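You operate a simulated robot arm through the tools that you are given. There is no shell and no other tool. Be economical: measure what you need, move in short steps, check, and stop when the job is done.

The job below is to be done with a simulated two-armed robot. You get a single attempt, and the scene is never put back.

TASK
Stack the wide grey crate on the blue one, strap them FIRM and wheel the dolly to PARKING.
Fine: buckle into its catch, then the ratchet; brake off to roll, on again at the line. Set down upright: strap buckle.

It is judged by the outcome, as a careful person would: the job done as asked, and still so three seconds after it is handed in. It fails if anything else is knocked over, pushed out of place, dropped, spilled or broken.

THE ROBOT
Two 7-joint arms with two-finger grippers on one trunk, on a base that drives. Base frame: it is fixed to the floor where the robot stands at the start and does not move with it; the origin is under the middle of the robot, x ahead of it, y to its left, z up; the surface under the hand at the start is at about z = 76. Lengths are in cm, angles in rad, forces in N, time in s.
The left shoulder is at the start at [6, 12.3, 97], the right one opposite. With the tool pointing down near the work surface each hand reaches from about 32 to 78 cm from the robot's upright axis, wherever it stands, measured 20 degrees to its own side. Places, roughly: crate dolly [-40, 80, 30]; dolly brake lever [-70, 90, 80]; strap catch [0, 80, 40]; strap ratchet paddle [-70, 80, 80]; wide grey crate (40x30x17 cm) [60, 20, 80]. Payload 1.47 kg a hand.
The tool frame of a hand sits at the grasp point between the pads (the TCP): z along the fingers, y along the line on which they close. The tips reach 1.6 cm beyond it. Largest opening 8.7 cm; the body of the gripper starts 5.5 cm behind the TCP.
Orientation is that of the tool frame in the base frame, as a unit quaternion [w, x, y, z]. With the fingers straight down and closing along the base's y, the tool's x points along the base's -x, its y along +y and its z along -z.

THE INTERFACE
- The arms move only by the tool drive_tool. It takes "left_motion", "right_motion" or both (then of equal length, played together; a hand with none holds still); each is a list of rows, each a list of 7 numbers: the shift along the base's x, y, z in cm, then the turn, a rotation vector about the base's x, y, z in rad, then the gripper command, from -1 (fully open) to 1 (shut), values between in proportion. In form: [[dx, dy, dz, rx, ry, rz, fingers], ...]. A call has 1 to 20 rows; each row is the pose to reach, as a shift and turn from the pose commanded when the call began. Each row takes 0.2 s and may step no farther than 5 cm and 0.15 rad from the row before; otherwise, or with a gripper value out of range, the whole call is refused. A pose out of reach is approached as far as the arm can. The call stops where the force on the tool passes 50 N (or 10 N more than at its start, if that is more) or the arm is blocked; 0.2 s more then pass. Each finger travels about 15.3 cm/s and halts on what it meets, pressing with about 28 N; the grip force reading is that of the motor and also rises with nothing between the fingers. The clock runs only during rows and for 0.2 s after the last one: add rows that repeat a pose to give the fingers time. The reply holds the time, the measured pose of the TCP, the force on the tool along the base axes, the opening and the grip force, in the units named above and with some noise, with the torque about the TCP (base axes, N m) and any sound that the robot's microphone picked up, and new pictures: "pictures" is both (left out), scene, wrist or none (wrist: the cameras of the hands that moved).
- Cameras (640 x 400 px; columns grow to the right, rows downward): "scene" is now at [3.64, 6.47, 151.19]; the picture's right is [0.94, -0.33, 0.00], its down [-0.29, -0.83, -0.48] and it looks along [0.16, 0.45, -0.88] (base axes); focal length 214 px, centre (320, 200). "left" rides on the left gripper at [7.3, -1.2, -9] in its tool frame; the picture's right is [0.16, 0.99, 0.00], its down [-0.72, 0.12, -0.68] and it looks along [-0.67, 0.11, 0.73] (tool axes); focal length 247 px, centre (320, 200). "right" rides on the right gripper at [7.3, 1.2, -9] in its tool frame; the picture's right is [-0.16, 0.99, 0.00], its down [-0.72, -0.12, -0.68] and it looks along [-0.67, -0.11, 0.73] (tool axes); focal length 247 px, centre (320, 200). There is no depth. A picture from a camera that has moved, and an enlarged one, comes with that camera's place and axes in the base frame and with its lens. The place of the scene camera against the robot may be out by one fixed shift of up to 1.2 cm in any direction.
- raise_lower(by): slides the trunk up (or, below 0, down) by that many cm; the arms and the scene camera ride with it, the base frame stays. It gives what a move gives, with no picture.
- steer(legs): drives the robot by 1 to 6 legs, each [ahead, left, turn to the left] in cm, cm and rad, along the robot's own axes; the way and the turn of a leg run together, so that a leg with both is an arc; at most 150 cm and 3.142 rad a leg. The arms and the cameras ride along, it lands a little off, and it stops where it bumps. It gives what a move gives, and a new picture of the scene camera.
- turn_head(pan, tilt): turns the head with the scene camera to pan (to the left, within 2.094 rad either way) and tilt (down, from -0.506 to 1.204), counted from straight ahead of the robot. It gives what a move gives, and a new picture of the scene camera.
- close_up(camera, box): a new picture of the part [left, top, right, bottom] of that camera's present view, enlarged. The clock stands still meanwhile.
- hand_in(): hands the job in; it is judged then, once.

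Work in short steps. Places have to be worked out from the pictures, the camera data and where the tool is seen: move nearer, look again, correct. Check each grasp and each placing, and mend what went wrong. You have 120 turns and 260 pictures in all, those below and enlarged ones among them. Open the grippers and draw the arms clear of the work before you hand the job in, unless the task says otherwise; then end with one line.

The tools are called by a JSON object that holds its "op" and its "data". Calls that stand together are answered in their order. drive_tool: Moves the arms, as the interface text tells. Its arguments: {"type":"object","properties":{"left_motion":{"type":"array","items":{"type":"array","items":{"type":"number"}}},"right_motion":{"type":"array","items":{"type":"array","items":{"type":"number"}}},"pictures":{"type":"string","enum":["both","scene","wrist","none"]}},"required":[]} The other tools are called the same way: raise_lower (by) slides the trunk up or down; steer (legs) drives the base; turn_head (pan, tilt) turns the head that bears the scene camera; close_up (camera, box) takes an enlarged picture of a part of a camera's view; hand_in () hands the job in.

At the start:

```text
t: 0.0
left_eef_pos: [36.59, 40.1, 111.84]
left_ee_rot: [0.0, 0.001, 1.0, 0.0]
left_ft_force: [0.3, -0.5, 0.1]
left_moment: [-0.02, 0.01, -0.01]
left_grip_width: 8.7
left_gripper_force: 0.2
right_eef_pos: [46.39, 2.08, 117.83]
right_ee_rot: [0.0, -0.001, 1.0, 0.0]
right_ft_force: [0.1, -0.1, 0.7]
right_moment: [0.01, 0.0, 0.01]
right_grip_width: 8.69
right_gripper_force: 0.1
trunk travel left (down, up): [-12.5, 10.5]
robot x, y, heading: [-0.07, -0.15, -0.002]
head pan, tilt: [1.229, 1.073]
```

scene: 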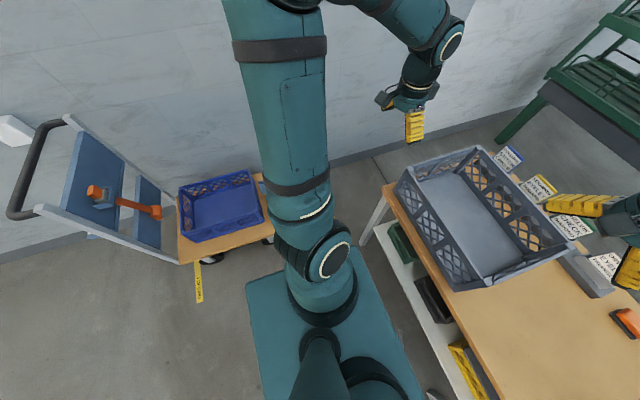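
right: 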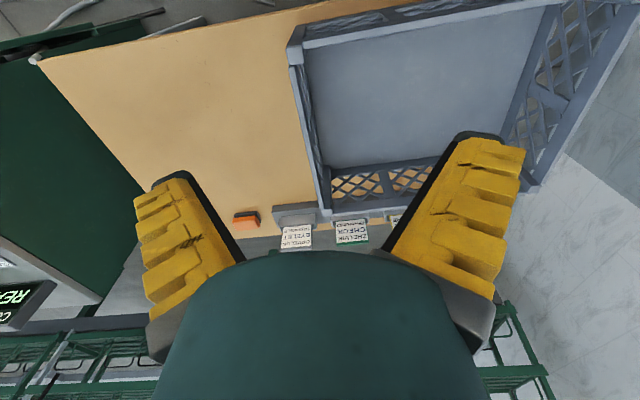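
left: 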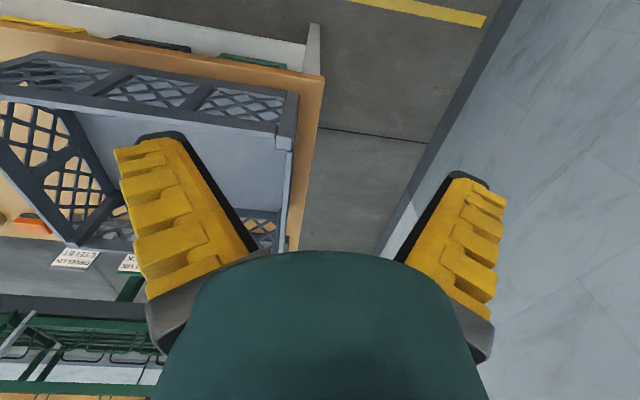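

I see the dolly to the left with the blue crate, and the grey crate on the bench ahead. I look around first.

{"op": "turn_head", "data": {"pan": 2.0, "tilt": 0.7}}

{"op": "turn_head", "data": {"pan": 0.0, "tilt": 0.7}}

{"op": "turn_head", "data": {"pan": -2.0, "tilt": 0.6}}

```text
t: 1.1
left_eef_pos: [36.67, 40.11, 111.89]
left_ee_rot: [0.0, 0.0, 1.0, 0.001]
left_ft_force: [-0.2, 0.3, 0.2]
left_moment: [0.0, 0.01, -0.04]
left_grip_width: 8.69
left_gripper_force: 0.0
right_eef_pos: [46.41, 2.15, 117.86]
right_ee_rot: [0.0, -0.001, 1.0, 0.0]
right_ft_force: [0.0, -0.1, 0.4]
right_moment: [-0.02, 0.0, -0.01]
right_grip_width: 8.68
right_gripper_force: 0.0
trunk travel left (down, up): [-12.5, 10.5]
robot x, y, heading: [-0.11, -0.13, 0.005]
head pan, tilt: [2.0, 0.7]
camera scene: at [-2.06, 8.09, 154.03], right [0.91, 0.42, 0.0], down [0.27, -0.59, -0.76], along [-0.32, 0.7, -0.64], focal length 214 px, centre (320, 200)
```

scene: 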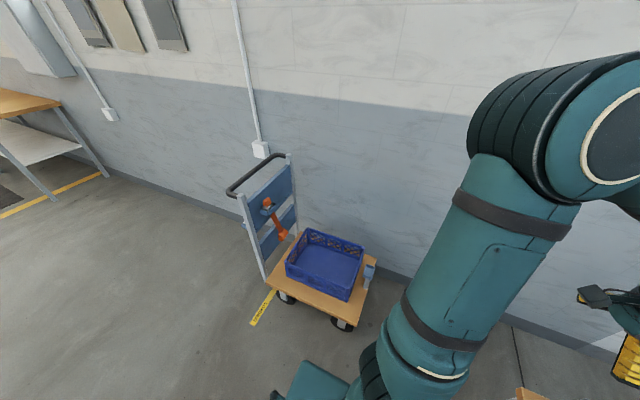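

```text
t: 3.0
left_eef_pos: [36.68, 40.01, 111.88]
left_ee_rot: [-0.001, 0.0, 1.0, 0.0]
left_ft_force: [-0.5, -0.1, -0.1]
left_moment: [-0.01, -0.01, 0.01]
left_grip_width: 8.71
left_gripper_force: 0.1
right_eef_pos: [46.39, 2.05, 117.9]
right_ee_rot: [0.0, -0.001, 1.0, 0.001]
right_ft_force: [0.3, 0.5, 0.0]
right_moment: [0.03, 0.02, 0.0]
right_grip_width: 8.7
right_gripper_force: 0.2
trunk travel left (down, up): [-12.5, 10.5]
robot x, y, heading: [0.13, -0.15, -0.006]
head pan, tilt: [0.0, 0.7]
camera scene: at [9.96, 0.36, 154.03], right [0.0, -1.0, 0.0], down [-0.64, 0.0, -0.76], along [0.76, 0.0, -0.64], focal length 214 px, centre (320, 200)
```

scene: 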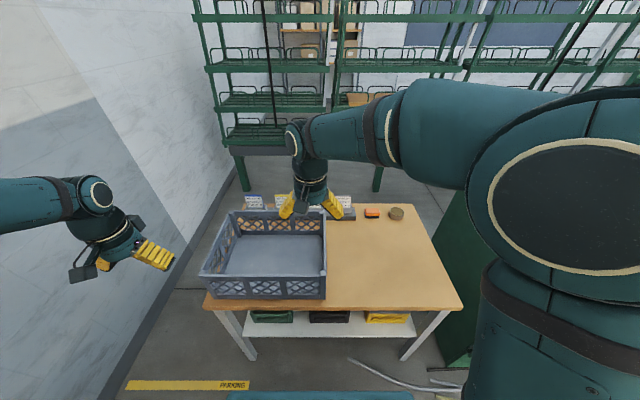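

```text
t: 5.0
left_eef_pos: [36.7, 40.05, 111.94]
left_ee_rot: [0.0, 0.0, 1.0, -0.001]
left_ft_force: [0.3, 0.2, 0.0]
left_moment: [-0.01, -0.02, -0.02]
left_grip_width: 8.72
left_gripper_force: 0.2
right_eef_pos: [46.52, 2.07, 117.88]
right_ee_rot: [0.0, 0.0, 1.0, 0.0]
right_ft_force: [0.5, -0.9, -0.5]
right_moment: [0.01, 0.0, 0.0]
right_grip_width: 8.7
right_gripper_force: 0.0
trunk travel left (down, up): [-12.5, 10.5]
robot x, y, heading: [-0.05, 0.29, -0.004]
head pan, tilt: [-2.0, 0.6]
camera scene: at [-2.21, -7.68, 154.89], right [-0.91, 0.42, 0.0], down [0.23, 0.51, -0.83], along [-0.34, -0.75, -0.56], focal length 214 px, centre (320, 200)
```

scene: 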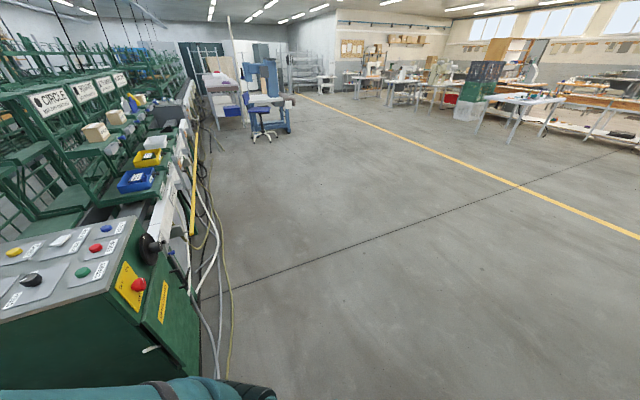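

The PARKING line lies at about x=34, y 39..107. Now I look at the dolly closely.

{"op": "turn_head", "data": {"pan": 2.0, "tilt": 0.8}}

{"op": "close_up", "data": {"camera": "scene", "box": [200, 120, 400, 320]}}

```text
t: 8.2
left_eef_pos: [36.8, 40.17, 111.9]
left_ee_rot: [0.001, 0.0, 1.0, 0.0]
left_ft_force: [-0.1, -0.5, -0.3]
left_moment: [0.05, -0.04, 0.02]
left_grip_width: 8.71
left_gripper_force: 0.0
right_eef_pos: [46.47, 2.03, 117.84]
right_ee_rot: [0.0, 0.0, 1.0, -0.001]
right_ft_force: [0.3, 0.1, 1.0]
right_moment: [0.01, 0.02, 0.02]
right_grip_width: 8.71
right_gripper_force: 0.1
trunk travel left (down, up): [-12.5, 10.5]
robot x, y, heading: [-0.22, -0.29, -0.0]
head pan, tilt: [2.0, 0.799]
camera scene: at [-1.89, 7.7, 153.2], right [0.91, 0.42, 0.0], down [0.3, -0.65, -0.7], along [-0.29, 0.63, -0.72], focal length 214 px, centre (320, 200)
```

scene: 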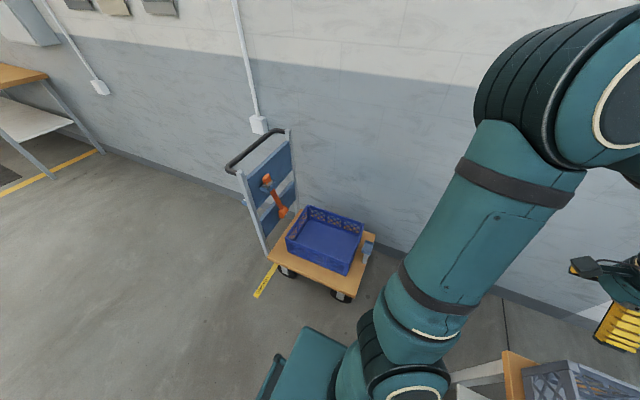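

```text
2.00 times, centred on (300, 220) of scene
camera zoom: at [-1.89, 7.7, 153.2], right [0.91, 0.42, 0.0], down [0.3, -0.65, -0.7], along [-0.29, 0.63, -0.72], focal length 429 px, centre (360, 160)
```

zoom: 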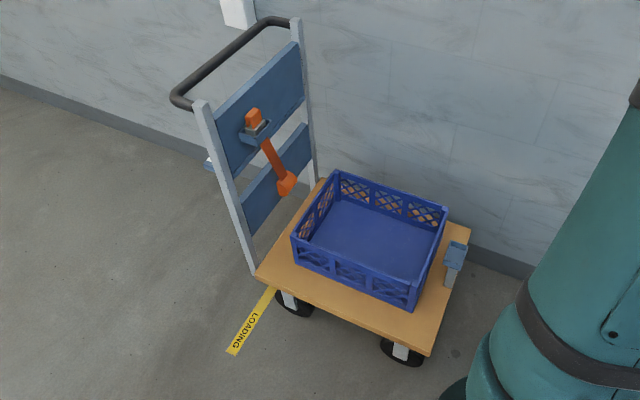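

Geometry so far: the grey crate spans about x 47–77, y −1.5…37.5, with the rim near z=93. The blue crate is centred near (−33, 83) with its rim near z=40. I'll bring both hands above the middles of the grey crate's end walls.

{"op": "drive_tool", "data": {"left_motion": [[4, -0.5, 0, 0, 0, 0, -0.3], [8, -1, 0, 0, 0, 0, -0.3], [12, -1.5, -2, 0, 0, 0, -0.3], [16, -2, -5, 0, 0, 0, -0.3], [20, -2.5, -8, 0, 0, 0, -0.3], [24, -3, -10, 0, 0, 0, -0.3], [24, -3, -10, 0, 0, 0, -0.3]], "right_motion": [[2.5, -0.5, -2, 0, 0, 0, -0.3], [5, -1, -5, 0, 0, 0, -0.3], [7.5, -1.5, -8, 0, 0, 0, -0.3], [10, -2, -11, 0, 0, 0, -0.3], [12.5, -2.5, -14, 0, 0, 0, -0.3], [14.5, -3, -16, 0, 0, 0, -0.3], [14.5, -3, -16, 0, 0, 0, -0.3]], "pictures": "wrist"}}

{"op": "turn_head", "data": {"pan": 0.0, "tilt": 0.75}}

```text
refused: row 4 steps farther than a row can; nothing moved
```

```text
t: 10.2
left_eef_pos: [36.76, 40.13, 111.98]
left_ee_rot: [0.001, 0.001, 1.0, 0.0]
left_ft_force: [0.1, -1.0, -0.1]
left_moment: [0.03, 0.0, 0.0]
left_grip_width: 8.7
left_gripper_force: 0.0
right_eef_pos: [46.49, 2.12, 117.74]
right_ee_rot: [-0.001, 0.001, 1.0, 0.0]
right_ft_force: [0.4, 0.1, -0.2]
right_moment: [-0.01, -0.01, 0.01]
right_grip_width: 8.71
right_gripper_force: 0.1
trunk travel left (down, up): [-12.5, 10.5]
robot x, y, heading: [0.12, -0.06, -0.004]
head pan, tilt: [0.0, 0.75]
camera scene: at [9.76, 0.36, 153.6], right [0.0, -1.0, 0.0], down [-0.68, 0.0, -0.73], along [0.73, 0.0, -0.68], focal length 214 px, centre (320, 200)
```

scene: 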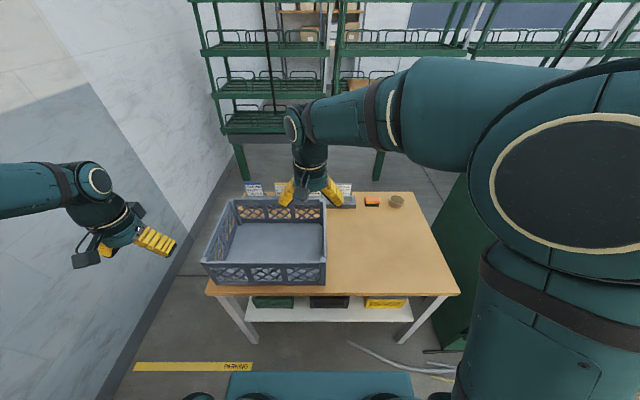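

The steps were slightly too large, so I'll use smaller ones.

{"op": "drive_tool", "data": {"left_motion": [[4, -0.5, 0, 0, 0, 0, -0.3], [8, -1, 0, 0, 0, 0, -0.3], [12, -1.5, -2, 0, 0, 0, -0.3], [15.5, -2, -4.5, 0, 0, 0, -0.3], [19, -2.5, -7, 0, 0, 0, -0.3], [22, -3, -9, 0, 0, 0, -0.3], [24, -3, -10, 0, 0, 0, -0.3]], "right_motion": [[2.5, -0.5, -2, 0, 0, 0, -0.3], [5, -1, -5, 0, 0, 0, -0.3], [7.5, -1.5, -8, 0, 0, 0, -0.3], [10, -2, -11, 0, 0, 0, -0.3], [12.5, -2.5, -14, 0, 0, 0, -0.3], [14.5, -3, -16, 0, 0, 0, -0.3], [14.5, -3, -16, 0, 0, 0, -0.3]], "pictures": "both"}}

```text
t: 11.8
left_eef_pos: [60.78, 37.05, 102.01]
left_ee_rot: [0.001, 0.0, 1.0, 0.0]
left_ft_force: [-0.2, 1.1, -0.2]
left_moment: [0.02, -0.01, 0.0]
left_grip_width: 6.12
left_gripper_force: 3.5
right_eef_pos: [60.8, -0.78, 101.95]
right_ee_rot: [0.0, 0.0, 1.0, 0.001]
right_ft_force: [0.4, 0.7, -0.1]
right_moment: [0.0, -0.01, 0.03]
right_grip_width: 6.17
right_gripper_force: 3.5
trunk travel left (down, up): [-12.5, 10.5]
robot x, y, heading: [0.14, 0.15, 0.0]
head pan, tilt: [0.0, 0.75]
camera scene: at [9.78, 0.39, 153.6], right [0.0, -1.0, 0.0], down [-0.68, 0.0, -0.73], along [0.73, 0.0, -0.68], focal length 214 px, centre (320, 200)
camera right: at [53.48, 0.28, 110.83], right [0.16, 0.99, 0.0], down [0.72, -0.12, 0.68], along [0.67, -0.11, -0.73], focal length 247 px, centre (320, 200)
camera left: at [53.54, 35.87, 110.84], right [-0.16, 0.99, 0.0], down [0.72, 0.12, 0.68], along [0.67, 0.11, -0.73], focal length 247 px, centre (320, 200)
```

scene: 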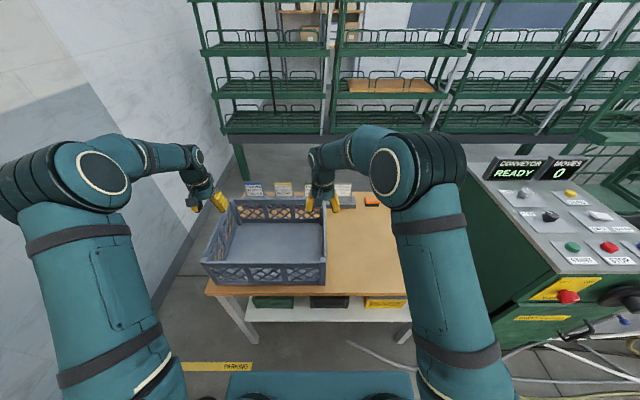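
right: 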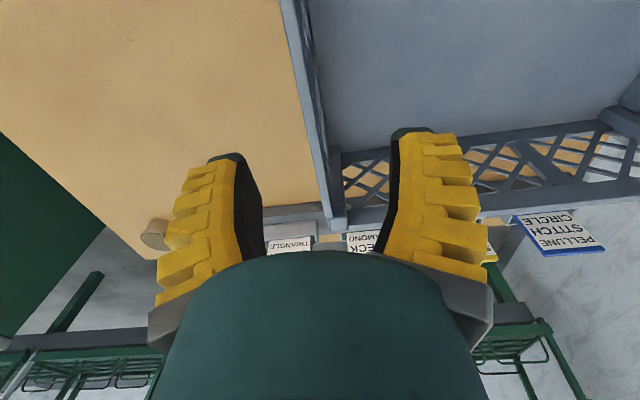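
left: 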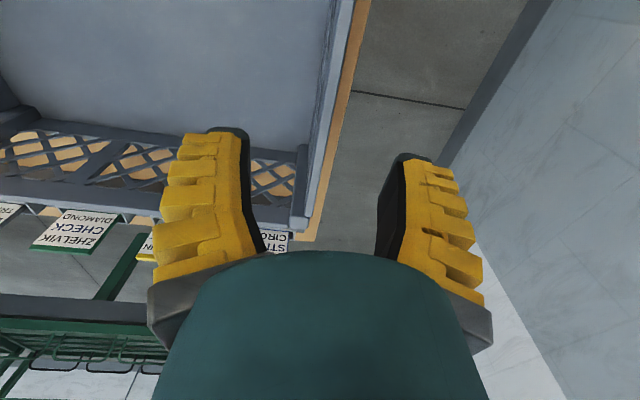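

The rims sit between the fingers of each hand. I centre them (left +1, right −0.7) and go down about 10 cm.

{"op": "drive_tool", "data": {"left_motion": [[0.3, 1, -3, 0, 0, 0, -0.3], [0.5, 1, -6, 0, 0, 0, -0.3], [0.5, 1, -8.5, 0, 0, 0, -0.3], [0.5, 1, -10.5, 0, 0, 0, -0.3]], "right_motion": [[0.3, -0.7, -3, 0, 0, 0, -0.3], [0.5, -0.7, -6, 0, 0, 0, -0.3], [0.5, -0.7, -8.5, 0, 0, 0, -0.3], [0.5, -0.7, -10.5, 0, 0, 0, -0.3]], "pictures": "both"}}

```text
t: 12.8
left_eef_pos: [61.27, 38.23, 91.38]
left_ee_rot: [0.0, 0.0, 1.0, 0.0]
left_ft_force: [0.1, 0.3, 0.8]
left_moment: [-0.02, -0.01, 0.05]
left_grip_width: 6.13
left_gripper_force: 3.5
right_eef_pos: [61.74, -1.76, 91.25]
right_ee_rot: [0.0, 0.0, 1.0, 0.0]
right_ft_force: [0.2, -0.2, 0.7]
right_moment: [-0.01, 0.02, -0.03]
right_grip_width: 6.14
right_gripper_force: 3.5
trunk travel left (down, up): [-12.5, 10.5]
robot x, y, heading: [0.32, 0.1, 0.003]
head pan, tilt: [0.0, 0.75]
camera scene: at [9.82, 0.37, 153.6], right [0.0, -1.0, 0.0], down [-0.68, 0.0, -0.73], along [0.73, 0.0, -0.68], focal length 214 px, centre (320, 200)
camera right: at [54.28, -0.58, 100.26], right [0.16, 0.99, 0.0], down [0.72, -0.12, 0.68], along [0.67, -0.11, -0.73], focal length 247 px, centre (320, 200)
camera left: at [54.06, 37.0, 100.29], right [-0.16, 0.99, 0.0], down [0.72, 0.12, 0.68], along [0.67, 0.11, -0.73], focal length 247 px, centre (320, 200)
```

scene: 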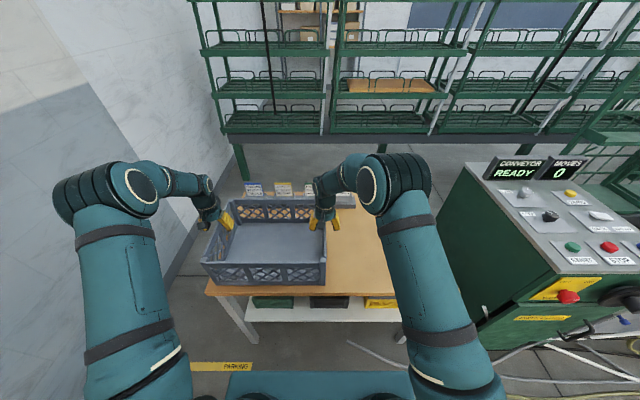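
right: 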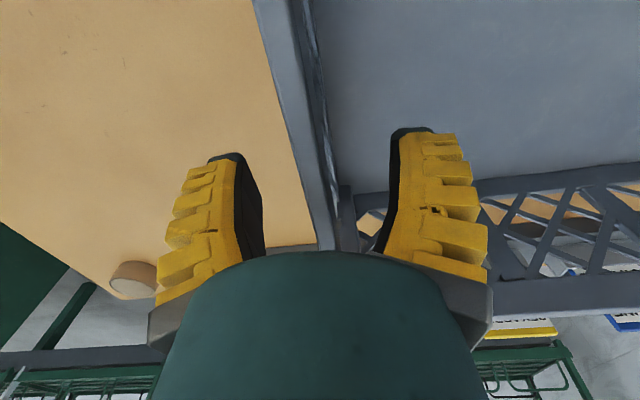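
left: 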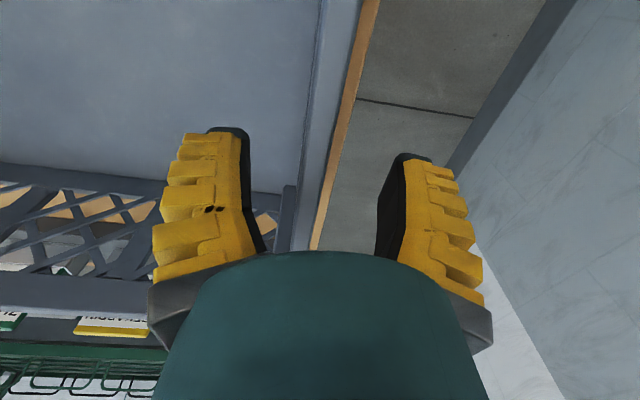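

Both fingers straddle the walls. I close both grippers and look at the widths.

{"op": "drive_tool", "data": {"left_motion": [[0, 0, -0.5, 0, 0, 0, 0.4], [0, 0, -0.5, 0, 0, 0, 1], [0, 0, -0.5, 0, 0, 0, 1], [0, 0, -0.5, 0, 0, 0, 1]], "right_motion": [[0, 0, -0.5, 0, 0, 0, 0.4], [0, 0, -0.5, 0, 0, 0, 1], [0, 0, -0.5, 0, 0, 0, 1], [0, 0, -0.5, 0, 0, 0, 1]], "pictures": "wrist"}}

```text
t: 13.8
left_eef_pos: [61.38, 37.94, 90.94]
left_ee_rot: [0.0, 0.0, 1.0, -0.002]
left_ft_force: [3.0, -23.6, 3.0]
left_moment: [-0.21, 0.28, -0.01]
left_grip_width: 0.58
left_gripper_force: 28.2
right_eef_pos: [61.49, -1.29, 91.03]
right_ee_rot: [0.002, 0.0, 1.0, 0.003]
right_ft_force: [3.0, 22.0, 5.9]
right_moment: [0.15, 0.11, -0.06]
right_grip_width: 0.62
right_gripper_force: 28.5
trunk travel left (down, up): [-12.5, 10.5]
robot x, y, heading: [-0.22, -0.02, 0.0]
head pan, tilt: [0.0, 0.75]
camera right: at [54.14, -0.37, 99.95], right [0.16, 0.99, 0.0], down [0.72, -0.12, 0.68], along [0.67, -0.1, -0.73], focal length 247 px, centre (320, 200)
camera left: at [54.11, 36.66, 99.9], right [-0.16, 0.99, 0.0], down [0.72, 0.12, 0.68], along [0.67, 0.1, -0.73], focal length 247 px, centre (320, 200)
```

right: 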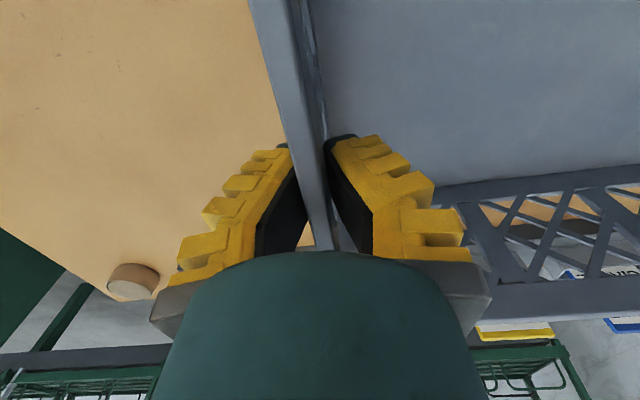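
left: 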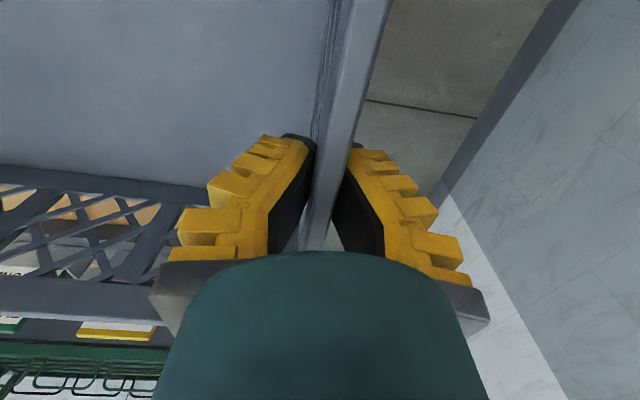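

Both hands hold about 0.6 cm of wall, but they pull outward on it. I relax inward slightly and lift 3 cm to test the grip.

{"op": "drive_tool", "data": {"left_motion": [[0, -0.3, 0, 0, 0, 0, 1], [0, -0.3, 0.5, 0, 0, 0, 1], [0, -0.3, 1.5, 0, 0, 0, 1], [0, -0.3, 3, 0, 0, 0, 1], [0, -0.3, 3, 0, 0, 0, 1]], "right_motion": [[0, 0.3, 0, 0, 0, 0, 1], [0, 0.3, 0.5, 0, 0, 0, 1], [0, 0.3, 1.5, 0, 0, 0, 1], [0, 0.3, 3, 0, 0, 0, 1], [0, 0.3, 3, 0, 0, 0, 1]], "pictures": "scene"}}

```text
t: 15.0
left_eef_pos: [61.28, 37.9, 93.87]
left_ee_rot: [-0.001, 0.0, 1.0, 0.0]
left_ft_force: [0.4, -7.2, -3.2]
left_moment: [-0.04, -0.08, -0.04]
left_grip_width: 0.59
left_gripper_force: 28.0
right_eef_pos: [61.46, -1.42, 93.68]
right_ee_rot: [-0.001, 0.001, 1.0, 0.0]
right_ft_force: [-0.4, 7.2, -4.6]
right_moment: [0.03, -0.04, 0.01]
right_grip_width: 0.62
right_gripper_force: 28.1
trunk travel left (down, up): [-12.5, 10.5]
robot x, y, heading: [0.25, -0.11, -0.002]
head pan, tilt: [0.0, 0.75]
camera scene: at [9.87, 0.4, 153.59], right [0.0, -1.0, 0.0], down [-0.68, 0.0, -0.73], along [0.73, 0.0, -0.68], focal length 214 px, centre (320, 200)
```

scene: 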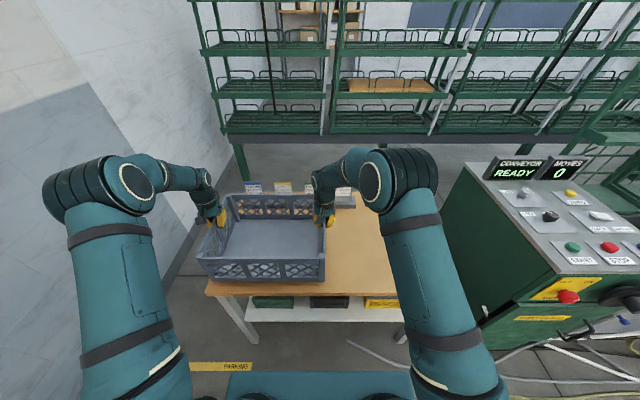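

It is lifted cleanly. I raise the trunk and back away from the bench.

{"op": "raise_lower", "data": {"by": 7}}

{"op": "steer", "data": {"legs": [[-33, 0, 0]]}}

```text
t: 16.1
left_eef_pos: [61.35, 37.84, 100.86]
left_ee_rot: [-0.001, 0.0, 1.0, 0.0]
left_ft_force: [0.4, -0.4, -5.4]
left_moment: [0.01, -0.12, 0.02]
left_grip_width: 0.59
left_gripper_force: 27.9
right_eef_pos: [61.58, -1.4, 100.63]
right_ee_rot: [-0.001, 0.0, 1.0, -0.001]
right_ft_force: [0.4, 0.4, -5.2]
right_moment: [0.0, -0.02, -0.01]
right_grip_width: 0.61
right_gripper_force: 27.9
trunk travel left (down, up): [-19.5, 3.5]
robot x, y, heading: [0.14, -0.34, 0.008]
head pan, tilt: [0.0, 0.75]
```

```text
t: 18.2
left_eef_pos: [27.8, 38.05, 100.82]
left_ee_rot: [0.001, -0.003, 1.0, 0.0]
left_ft_force: [0.0, 8.1, -4.5]
left_moment: [0.06, -0.06, 0.0]
left_grip_width: 0.62
left_gripper_force: 28.4
right_eef_pos: [28.12, -1.11, 100.78]
right_ee_rot: [-0.001, -0.002, 1.0, -0.001]
right_ft_force: [-1.0, -8.1, -4.2]
right_moment: [-0.1, -0.14, 0.03]
right_grip_width: 0.61
right_gripper_force: 28.2
trunk travel left (down, up): [-19.5, 3.5]
robot x, y, heading: [-33.8, -0.08, 0.006]
head pan, tilt: [0.0, 0.75]
camera scene: at [-23.55, 0.35, 160.6], right [0.01, -1.0, 0.0], down [-0.68, 0.0, -0.73], along [0.73, 0.0, -0.68], focal length 214 px, centre (320, 200)
```

scene: 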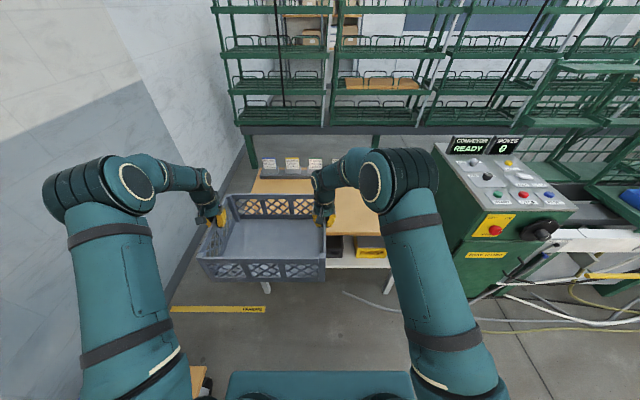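

Clear of the bench. I centre the crate in front of the robot by shifting both hands 18 cm to the right.

{"op": "drive_tool", "data": {"left_motion": [[0, -3, 0, 0, 0, 0, 1], [0, -6, 0, 0, 0, 0, 1], [0, -9, 0, 0, 0, 0, 1], [0, -12, 0, 0, 0, 0, 1], [0, -15, 0, 0, 0, 0, 1], [0, -18, 0, 0, 0, 0, 1]], "right_motion": [[0, -3, 0, 0, 0, 0, 1], [0, -6, 0, 0, 0, 0, 1], [0, -9, 0, 0, 0, 0, 1], [0, -12, 0, 0, 0, 0, 1], [0, -15, 0, 0, 0, 0, 1], [0, -18, 0, 0, 0, 0, 1]], "pictures": "none"}}

{"op": "turn_head", "data": {"pan": 1.6, "tilt": 0.9}}

```text
t: 19.6
left_eef_pos: [27.67, 19.73, 100.72]
left_ee_rot: [0.0, -0.003, 1.0, 0.001]
left_ft_force: [1.1, 1.5, -4.4]
left_moment: [0.05, -0.33, 0.05]
left_grip_width: 0.59
left_gripper_force: 28.3
right_eef_pos: [28.22, -19.36, 100.67]
right_ee_rot: [0.0, -0.002, 1.0, 0.0]
right_ft_force: [0.4, -2.3, -3.8]
right_moment: [0.0, 0.22, 0.01]
right_grip_width: 0.58
right_gripper_force: 27.7
trunk travel left (down, up): [-19.5, 3.5]
robot x, y, heading: [-33.55, -0.07, 0.004]
head pan, tilt: [0.0, 0.75]
```

```text
t: 21.3
left_eef_pos: [27.75, 20.12, 100.8]
left_ee_rot: [0.0, -0.002, 1.0, 0.0]
left_ft_force: [0.2, -2.5, -3.7]
left_moment: [-0.01, 0.02, 0.06]
left_grip_width: 0.6
left_gripper_force: 28.1
right_eef_pos: [28.24, -19.2, 100.68]
right_ee_rot: [0.0, -0.003, 1.0, 0.0]
right_ft_force: [-0.2, 2.1, -4.2]
right_moment: [-0.01, -0.2, 0.04]
right_grip_width: 0.61
right_gripper_force: 28.3
trunk travel left (down, up): [-19.5, 3.5]
robot x, y, heading: [-33.25, -0.21, 0.008]
head pan, tilt: [1.6, 0.901]
camera scene: at [-32.01, 7.83, 159.41], right [1.0, 0.03, 0.0], down [0.03, -0.78, -0.62], along [-0.02, 0.62, -0.78], focal length 214 px, centre (320, 200)
```

scene: 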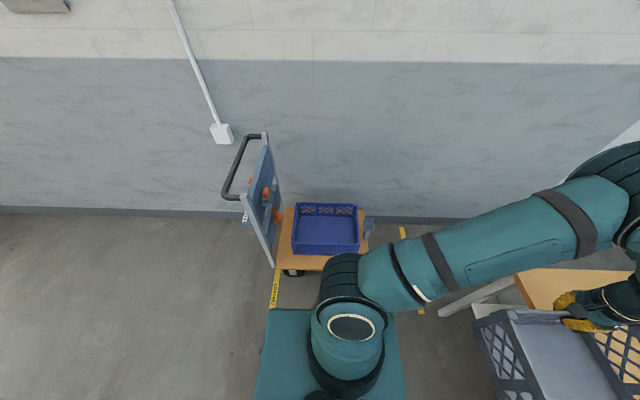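

The crate is centred in the arms. I turn left 90° in place to face the dolly.

{"op": "steer", "data": {"legs": [[0, 0, 1.563]]}}

{"op": "turn_head", "data": {"pan": 0, "tilt": 0.85}}

```text
t: 25.5
left_eef_pos: [-51.94, 61.39, 100.91]
left_ee_rot: [0.0, -0.7, 0.714, 0.001]
left_ft_force: [8.2, -0.1, -4.5]
left_moment: [0.1, -0.09, 0.04]
left_grip_width: 0.6
left_gripper_force: 28.3
right_eef_pos: [-12.75, 61.04, 100.53]
right_ee_rot: [0.0, -0.7, 0.714, 0.001]
right_ft_force: [-8.2, 0.0, -5.5]
right_moment: [0.06, 0.05, 0.05]
right_grip_width: 0.59
right_gripper_force: 27.7
trunk travel left (down, up): [-19.5, 3.5]
robot x, y, heading: [-33.43, -0.23, 1.555]
head pan, tilt: [1.6, 0.901]
camera scene: at [-40.39, 1.28, 159.41], right [-0.01, 1.0, 0.0], down [0.78, 0.01, -0.62], along [-0.62, -0.01, -0.78], focal length 214 px, centre (320, 200)
```

scene: 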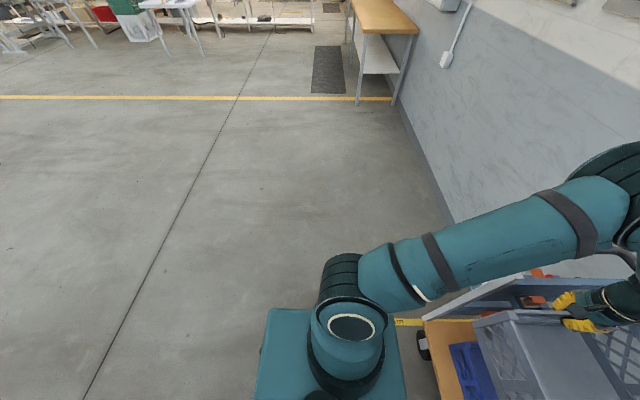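

```text
t: 27.2
left_eef_pos: [-51.92, 61.41, 100.86]
left_ee_rot: [0.0, -0.7, 0.714, 0.0]
left_ft_force: [0.8, 1.2, -4.5]
left_moment: [0.03, -0.03, 0.05]
left_grip_width: 0.6
left_gripper_force: 28.5
right_eef_pos: [-12.81, 61.03, 100.64]
right_ee_rot: [0.0, -0.701, 0.713, 0.0]
right_ft_force: [-1.5, -0.4, -4.7]
right_moment: [0.09, 0.03, 0.04]
right_grip_width: 0.59
right_gripper_force: 27.9
trunk travel left (down, up): [-19.5, 3.5]
robot x, y, heading: [-33.31, -0.05, 1.552]
head pan, tilt: [0.0, 0.85]
camera scene: at [-32.68, 9.18, 159.79], right [1.0, -0.02, 0.0], down [-0.01, -0.75, -0.66], along [0.01, 0.66, -0.75], focal length 214 px, centre (320, 200)
```

scene: 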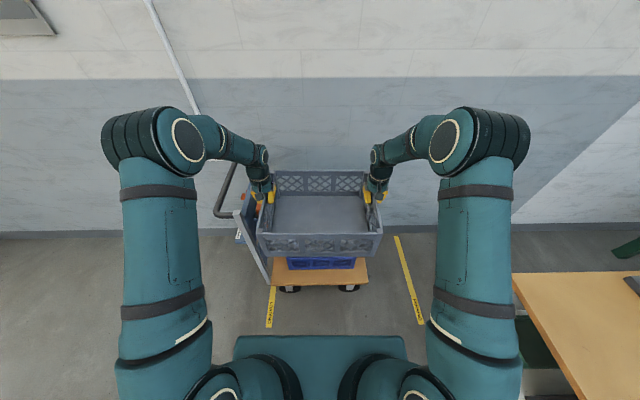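

I zoom in to compare the dolly, blue crate and grey crate.

{"op": "close_up", "data": {"camera": "scene", "box": [220, 160, 420, 300]}}

{"op": "close_up", "data": {"camera": "left", "box": [0, 0, 640, 400]}}

{"op": "close_up", "data": {"camera": "right", "box": [0, 0, 640, 400]}}

```text
2.86 times, centred on (320, 230) of scene
camera zoom: at [-32.68, 9.18, 159.79], right [1.0, -0.02, 0.0], down [-0.01, -0.75, -0.66], along [0.01, 0.66, -0.75], focal length 613 px, centre (320, 114)
```

zoom: 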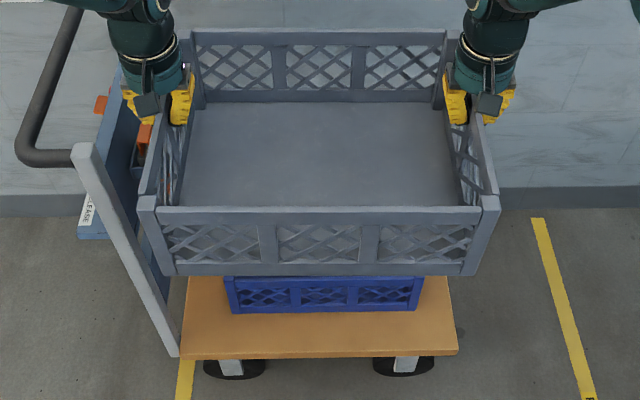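

```text
1.00 times, centred on (320, 200) of left (not enlarged: the box is as wide or as high as the picture)
camera zoom: at [-50.96, 54.04, 109.66], right [-0.99, -0.14, 0.0], down [-0.1, 0.73, 0.68], along [-0.1, 0.67, -0.73], focal length 247 px, centre (320, 200)
```

zoom: 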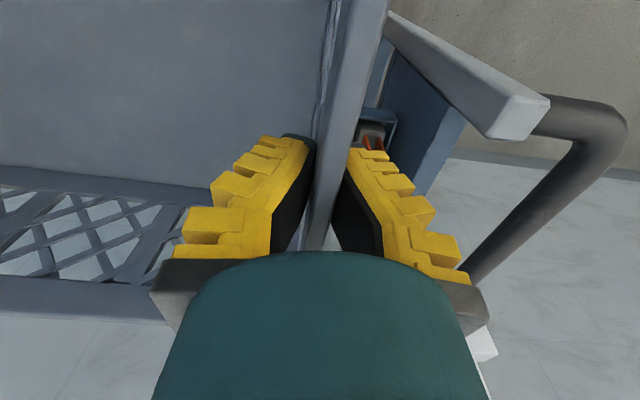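

```text
1.00 times, centred on (320, 200) of right (not enlarged: the box is as wide or as high as the picture)
camera zoom: at [-14.14, 53.65, 109.64], right [-0.98, 0.18, 0.0], down [0.13, 0.72, 0.68], along [0.12, 0.67, -0.73], focal length 247 px, centre (320, 200)
```

zoom: 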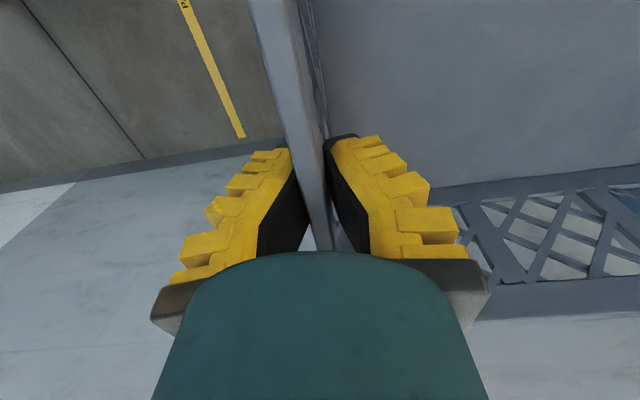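

The crates are roughly aligned already. I drive 17 cm ahead and square up.

{"op": "steer", "data": {"legs": [[17, 0, 0.018]]}}

{"op": "close_up", "data": {"camera": "scene", "box": [220, 160, 420, 300]}}

```text
t: 28.6
left_eef_pos: [-52.86, 78.1, 100.67]
left_ee_rot: [-0.001, -0.706, 0.708, -0.001]
left_ft_force: [2.6, 1.5, -5.7]
left_moment: [0.1, 0.01, 0.02]
left_grip_width: 0.62
left_gripper_force: 27.9
right_eef_pos: [-13.53, 78.42, 100.66]
right_ee_rot: [-0.001, -0.705, 0.709, 0.0]
right_ft_force: [-1.9, -0.3, -5.3]
right_moment: [-0.01, 0.0, 0.04]
right_grip_width: 0.62
right_gripper_force: 28.1
trunk travel left (down, up): [-19.5, 3.5]
robot x, y, heading: [-33.02, 16.88, 1.568]
head pan, tilt: [0.0, 0.85]
camera scene: at [-32.65, 26.28, 159.79], right [1.0, 0.0, 0.0], down [0.0, -0.75, -0.66], along [0.0, 0.66, -0.75], focal length 214 px, centre (320, 200)
```

scene: 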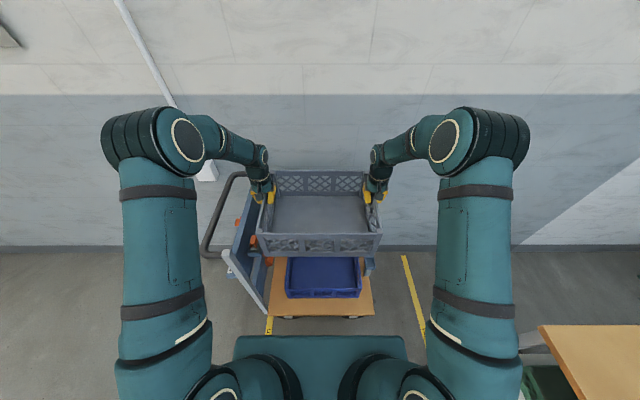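

```text
2.86 times, centred on (320, 230) of scene
camera zoom: at [-32.65, 26.28, 159.79], right [1.0, 0.0, 0.0], down [0.0, -0.75, -0.66], along [0.0, 0.66, -0.75], focal length 613 px, centre (320, 114)
```

zoom: 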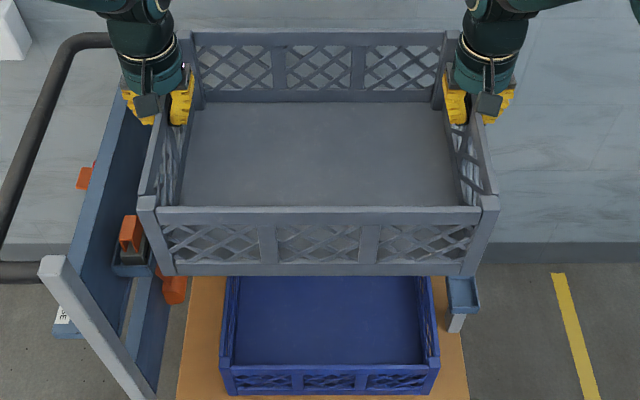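

The blue rim is at about z=45–46, x −51…−11, with its near edge at y≈65.3. The grey crate has to move about +2 in x and +1.3 in y. I shift it, lower the trunk, then look again.

{"op": "drive_tool", "data": {"left_motion": [[1, 0.7, 0, 0, 0, 0, 1], [2, 1.3, 0, 0, 0, 0, 1], [2, 1.3, -3, 0, 0, 0, 1], [2, 1.3, -6, 0, 0, 0, 1], [2, 1.3, -9, 0, 0, 0, 1], [2, 1.3, -12, 0, 0, 0, 1]], "right_motion": [[1, 0.7, 0, 0, 0, 0, 1], [2, 1.3, 0, 0, 0, 0, 1], [2, 1.3, -3, 0, 0, 0, 1], [2, 1.3, -6, 0, 0, 0, 1], [2, 1.3, -9, 0, 0, 0, 1], [2, 1.3, -12, 0, 0, 0, 1]], "pictures": "none"}}

{"op": "raise_lower", "data": {"by": -12}}

{"op": "close_up", "data": {"camera": "scene", "box": [200, 200, 440, 350]}}

{"op": "close_up", "data": {"camera": "left", "box": [0, 0, 640, 400]}}

```text
t: 30.0
left_eef_pos: [-50.72, 79.4, 88.7]
left_ee_rot: [0.0, -0.706, 0.708, -0.001]
left_ft_force: [0.1, 2.1, -5.0]
left_moment: [-0.01, 0.01, 0.12]
left_grip_width: 0.59
left_gripper_force: 28.6
right_eef_pos: [-11.47, 79.66, 88.5]
right_ee_rot: [0.0, -0.706, 0.708, 0.0]
right_ft_force: [-0.3, -0.7, -3.4]
right_moment: [0.15, -0.01, 0.09]
right_grip_width: 0.62
right_gripper_force: 27.6
trunk travel left (down, up): [-19.5, 3.5]
robot x, y, heading: [-33.06, 16.81, 1.571]
head pan, tilt: [0.0, 0.85]
```

```text
t: 31.5
left_eef_pos: [-50.81, 79.15, 76.72]
left_ee_rot: [0.0, -0.707, 0.708, 0.0]
left_ft_force: [4.3, 1.1, -3.9]
left_moment: [0.13, 0.0, 0.16]
left_grip_width: 0.62
left_gripper_force: 27.7
right_eef_pos: [-11.4, 79.55, 76.67]
right_ee_rot: [0.001, -0.707, 0.707, 0.0]
right_ft_force: [-4.9, -0.5, -3.8]
right_moment: [-0.01, 0.01, 0.08]
right_grip_width: 0.6
right_gripper_force: 27.9
trunk travel left (down, up): [-7.5, 15.5]
robot x, y, heading: [-33.36, 16.91, 1.571]
head pan, tilt: [0.0, 0.85]
```

```text
2.67 times, centred on (320, 275) of scene
camera zoom: at [-32.64, 26.12, 147.81], right [1.0, 0.0, 0.0], down [0.0, -0.75, -0.66], along [0.0, 0.66, -0.75], focal length 572 px, centre (320, 0)
```

zoom: 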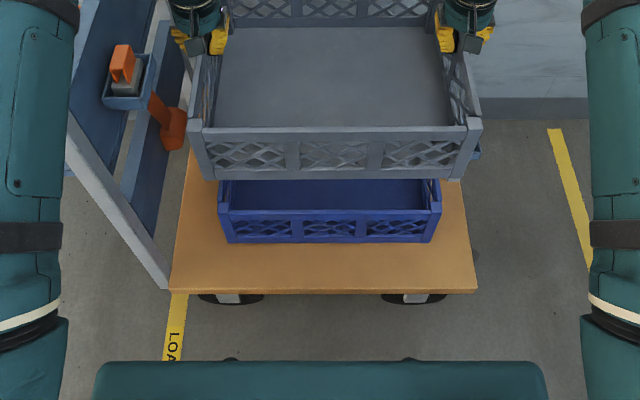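

```text
1.00 times, centred on (320, 200) of left (not enlarged: the box is as wide or as high as the picture)
camera zoom: at [-49.61, 71.83, 85.58], right [-0.99, -0.16, 0.0], down [-0.11, 0.72, 0.68], along [-0.11, 0.67, -0.73], focal length 247 px, centre (320, 200)
```

zoom: 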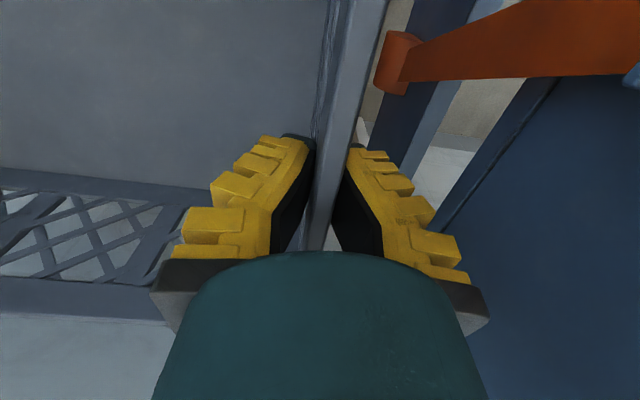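

x is aligned. In y the grey crate needs about +1.0. I lower it 12 cm with the trunk and arms, staying just above the blue rim.

{"op": "drive_tool", "data": {"left_motion": [[0, 0.5, -2, 0, 0, 0, 1], [0, 1, -4, 0, 0, 0, 1], [0, 1, -6, 0, 0, 0, 1], [0, 1, -8, 0, 0, 0, 1]], "right_motion": [[0, 0.5, -2, 0, 0, 0, 1], [0, 1, -4, 0, 0, 0, 1], [0, 1, -6, 0, 0, 0, 1], [0, 1, -8, 0, 0, 0, 1]], "pictures": "none"}}

{"op": "raise_lower", "data": {"by": -5}}

{"op": "close_up", "data": {"camera": "scene", "box": [200, 200, 440, 350]}}

{"op": "close_up", "data": {"camera": "left", "box": [0, 0, 640, 400]}}

{"op": "close_up", "data": {"camera": "right", "box": [0, 0, 640, 400]}}

```text
t: 32.5
left_eef_pos: [-50.7, 80.23, 68.6]
left_ee_rot: [-0.001, -0.707, 0.708, -0.001]
left_ft_force: [4.7, 0.6, -4.2]
left_moment: [0.11, -0.02, 0.15]
left_grip_width: 0.59
left_gripper_force: 28.4
right_eef_pos: [-11.58, 80.6, 68.78]
right_ee_rot: [0.0, -0.706, 0.708, 0.001]
right_ft_force: [-5.1, -1.0, -4.5]
right_moment: [0.05, 0.09, 0.16]
right_grip_width: 0.61
right_gripper_force: 27.3
trunk travel left (down, up): [-7.5, 15.5]
robot x, y, heading: [-32.98, 16.75, 1.564]
head pan, tilt: [0.0, 0.85]
```

```text
t: 33.5
left_eef_pos: [-50.76, 80.14, 63.61]
left_ee_rot: [0.0, -0.706, 0.708, 0.0]
left_ft_force: [6.4, 0.0, -4.9]
left_moment: [-0.01, -0.08, 0.11]
left_grip_width: 0.62
left_gripper_force: 28.0
right_eef_pos: [-11.61, 80.66, 63.73]
right_ee_rot: [0.001, -0.707, 0.708, -0.001]
right_ft_force: [-5.7, -0.5, -4.8]
right_moment: [0.13, 0.05, 0.14]
right_grip_width: 0.6
right_gripper_force: 28.2
trunk travel left (down, up): [-2.5, 20.5]
robot x, y, heading: [-32.96, 16.9, 1.571]
head pan, tilt: [0.0, 0.85]
```

```text
2.67 times, centred on (320, 275) of scene
camera zoom: at [-32.64, 26.11, 142.81], right [1.0, 0.0, 0.0], down [0.0, -0.75, -0.66], along [0.0, 0.66, -0.75], focal length 572 px, centre (320, 0)
```

zoom: 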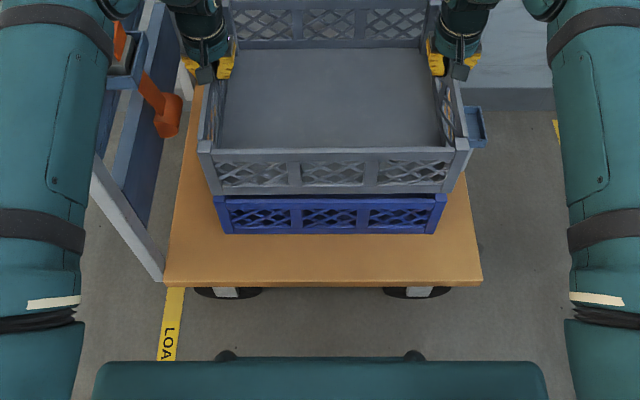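

```text
1.00 times, centred on (320, 200) of left (not enlarged: the box is as wide or as high as the picture)
camera zoom: at [-49.67, 72.76, 72.53], right [-0.99, -0.16, 0.0], down [-0.11, 0.72, 0.68], along [-0.11, 0.67, -0.73], focal length 247 px, centre (320, 200)
```

zoom: 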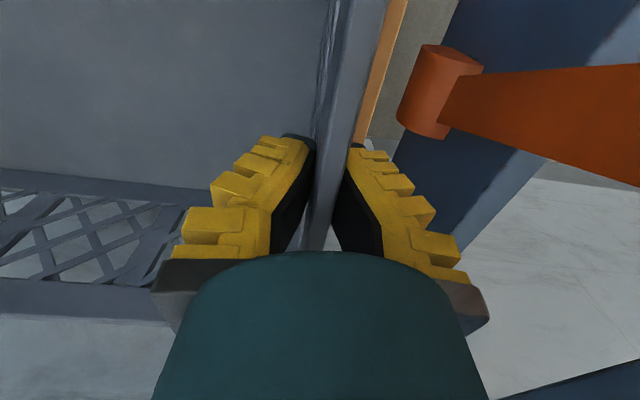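

```text
1.00 times, centred on (320, 200) of right (not enlarged: the box is as wide or as high as the picture)
camera zoom: at [-12.83, 73.23, 72.78], right [-0.99, 0.16, 0.0], down [0.12, 0.72, 0.68], along [0.11, 0.67, -0.73], focal length 247 px, centre (320, 200)
```

zoom: 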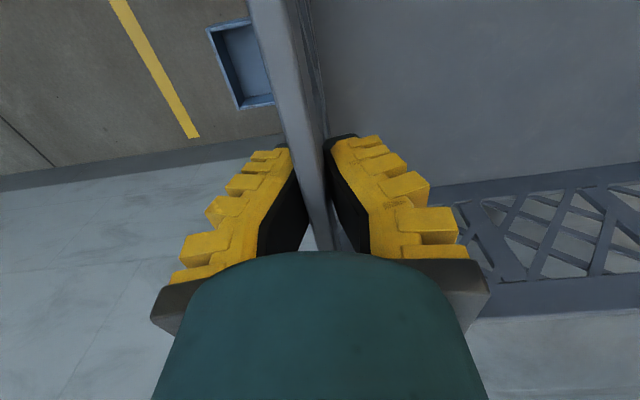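

Alignment is within a few millimetres. I lower slowly and watch the forces.

{"op": "drive_tool", "data": {"left_motion": [[0, 0.3, -0.7, 0, 0, 0, 1], [0, 0.3, -1.4, 0, 0, 0, 1], [0, 0.3, -2, 0, 0, 0, 1]], "right_motion": [[0, 0, -0.7, 0, 0, 0, 1], [0, 0, -1.4, 0, 0, 0, 1], [0, 0, -2, 0, 0, 0, 1]], "pictures": "none"}}

{"op": "close_up", "data": {"camera": "scene", "box": [240, 220, 400, 320]}}

```text
t: 34.2
left_eef_pos: [-50.82, 80.45, 61.62]
left_ee_rot: [0.0, -0.706, 0.709, -0.001]
left_ft_force: [7.4, 0.2, -4.6]
left_moment: [-0.15, -0.03, 0.04]
left_grip_width: 0.6
left_gripper_force: 27.6
right_eef_pos: [-11.53, 80.72, 61.76]
right_ee_rot: [0.0, -0.707, 0.707, -0.001]
right_ft_force: [-7.1, -0.1, -4.7]
right_moment: [0.32, 0.08, 0.05]
right_grip_width: 0.59
right_gripper_force: 28.7
trunk travel left (down, up): [-2.5, 20.5]
robot x, y, heading: [-33.01, 16.76, 1.568]
head pan, tilt: [0.0, 0.85]
```

```text
4.00 times, centred on (320, 270) of scene
camera zoom: at [-32.64, 26.16, 142.79], right [1.0, 0.0, 0.0], down [0.0, -0.75, -0.66], along [0.0, 0.66, -0.75], focal length 858 px, centre (320, -80)
```

zoom: 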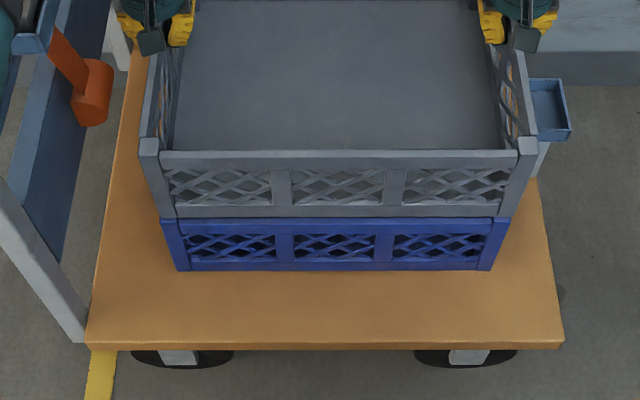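

Edges line up well. I continue down in small steps until contact.

{"op": "drive_tool", "data": {"left_motion": [[0, 0, -0.4, 0, 0, 0, 1], [0, 0, -0.8, 0, 0, 0, 1], [0, 0, -1.2, 0, 0, 0, 1]], "right_motion": [[0, 0, -0.4, 0, 0, 0, 1], [0, 0, -0.8, 0, 0, 0, 1], [0, 0, -1.2, 0, 0, 0, 1]], "pictures": "none"}}

{"op": "close_up", "data": {"camera": "scene", "box": [240, 220, 400, 320]}}

```text
t: 35.0
left_eef_pos: [-50.75, 80.43, 60.58]
left_ee_rot: [0.002, -0.707, 0.708, 0.002]
left_ft_force: [8.7, 1.4, 12.9]
left_moment: [-0.22, -0.09, 0.0]
left_grip_width: 0.61
left_gripper_force: 27.9
right_eef_pos: [-11.4, 80.46, 60.62]
right_ee_rot: [0.002, -0.706, 0.708, 0.001]
right_ft_force: [-2.4, 1.0, 9.2]
right_moment: [-0.26, -0.01, 0.01]
right_grip_width: 0.58
right_gripper_force: 28.4
trunk travel left (down, up): [-2.5, 20.5]
robot x, y, heading: [-33.47, 16.77, 1.571]
head pan, tilt: [0.0, 0.85]
```

```text
4.00 times, centred on (320, 270) of scene
camera zoom: at [-32.59, 25.92, 142.85], right [1.0, 0.0, 0.0], down [0.0, -0.75, -0.66], along [0.0, 0.66, -0.75], focal length 858 px, centre (320, -80)
```

zoom: 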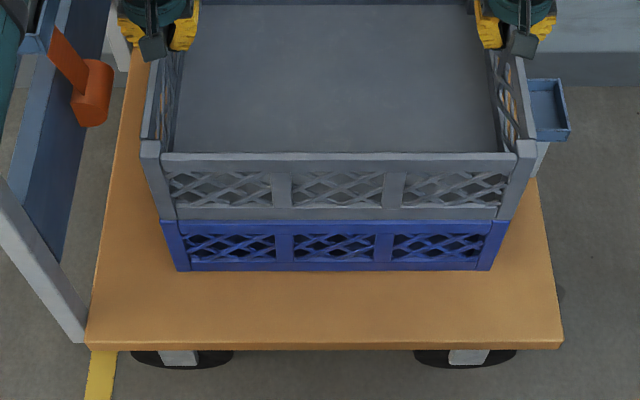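

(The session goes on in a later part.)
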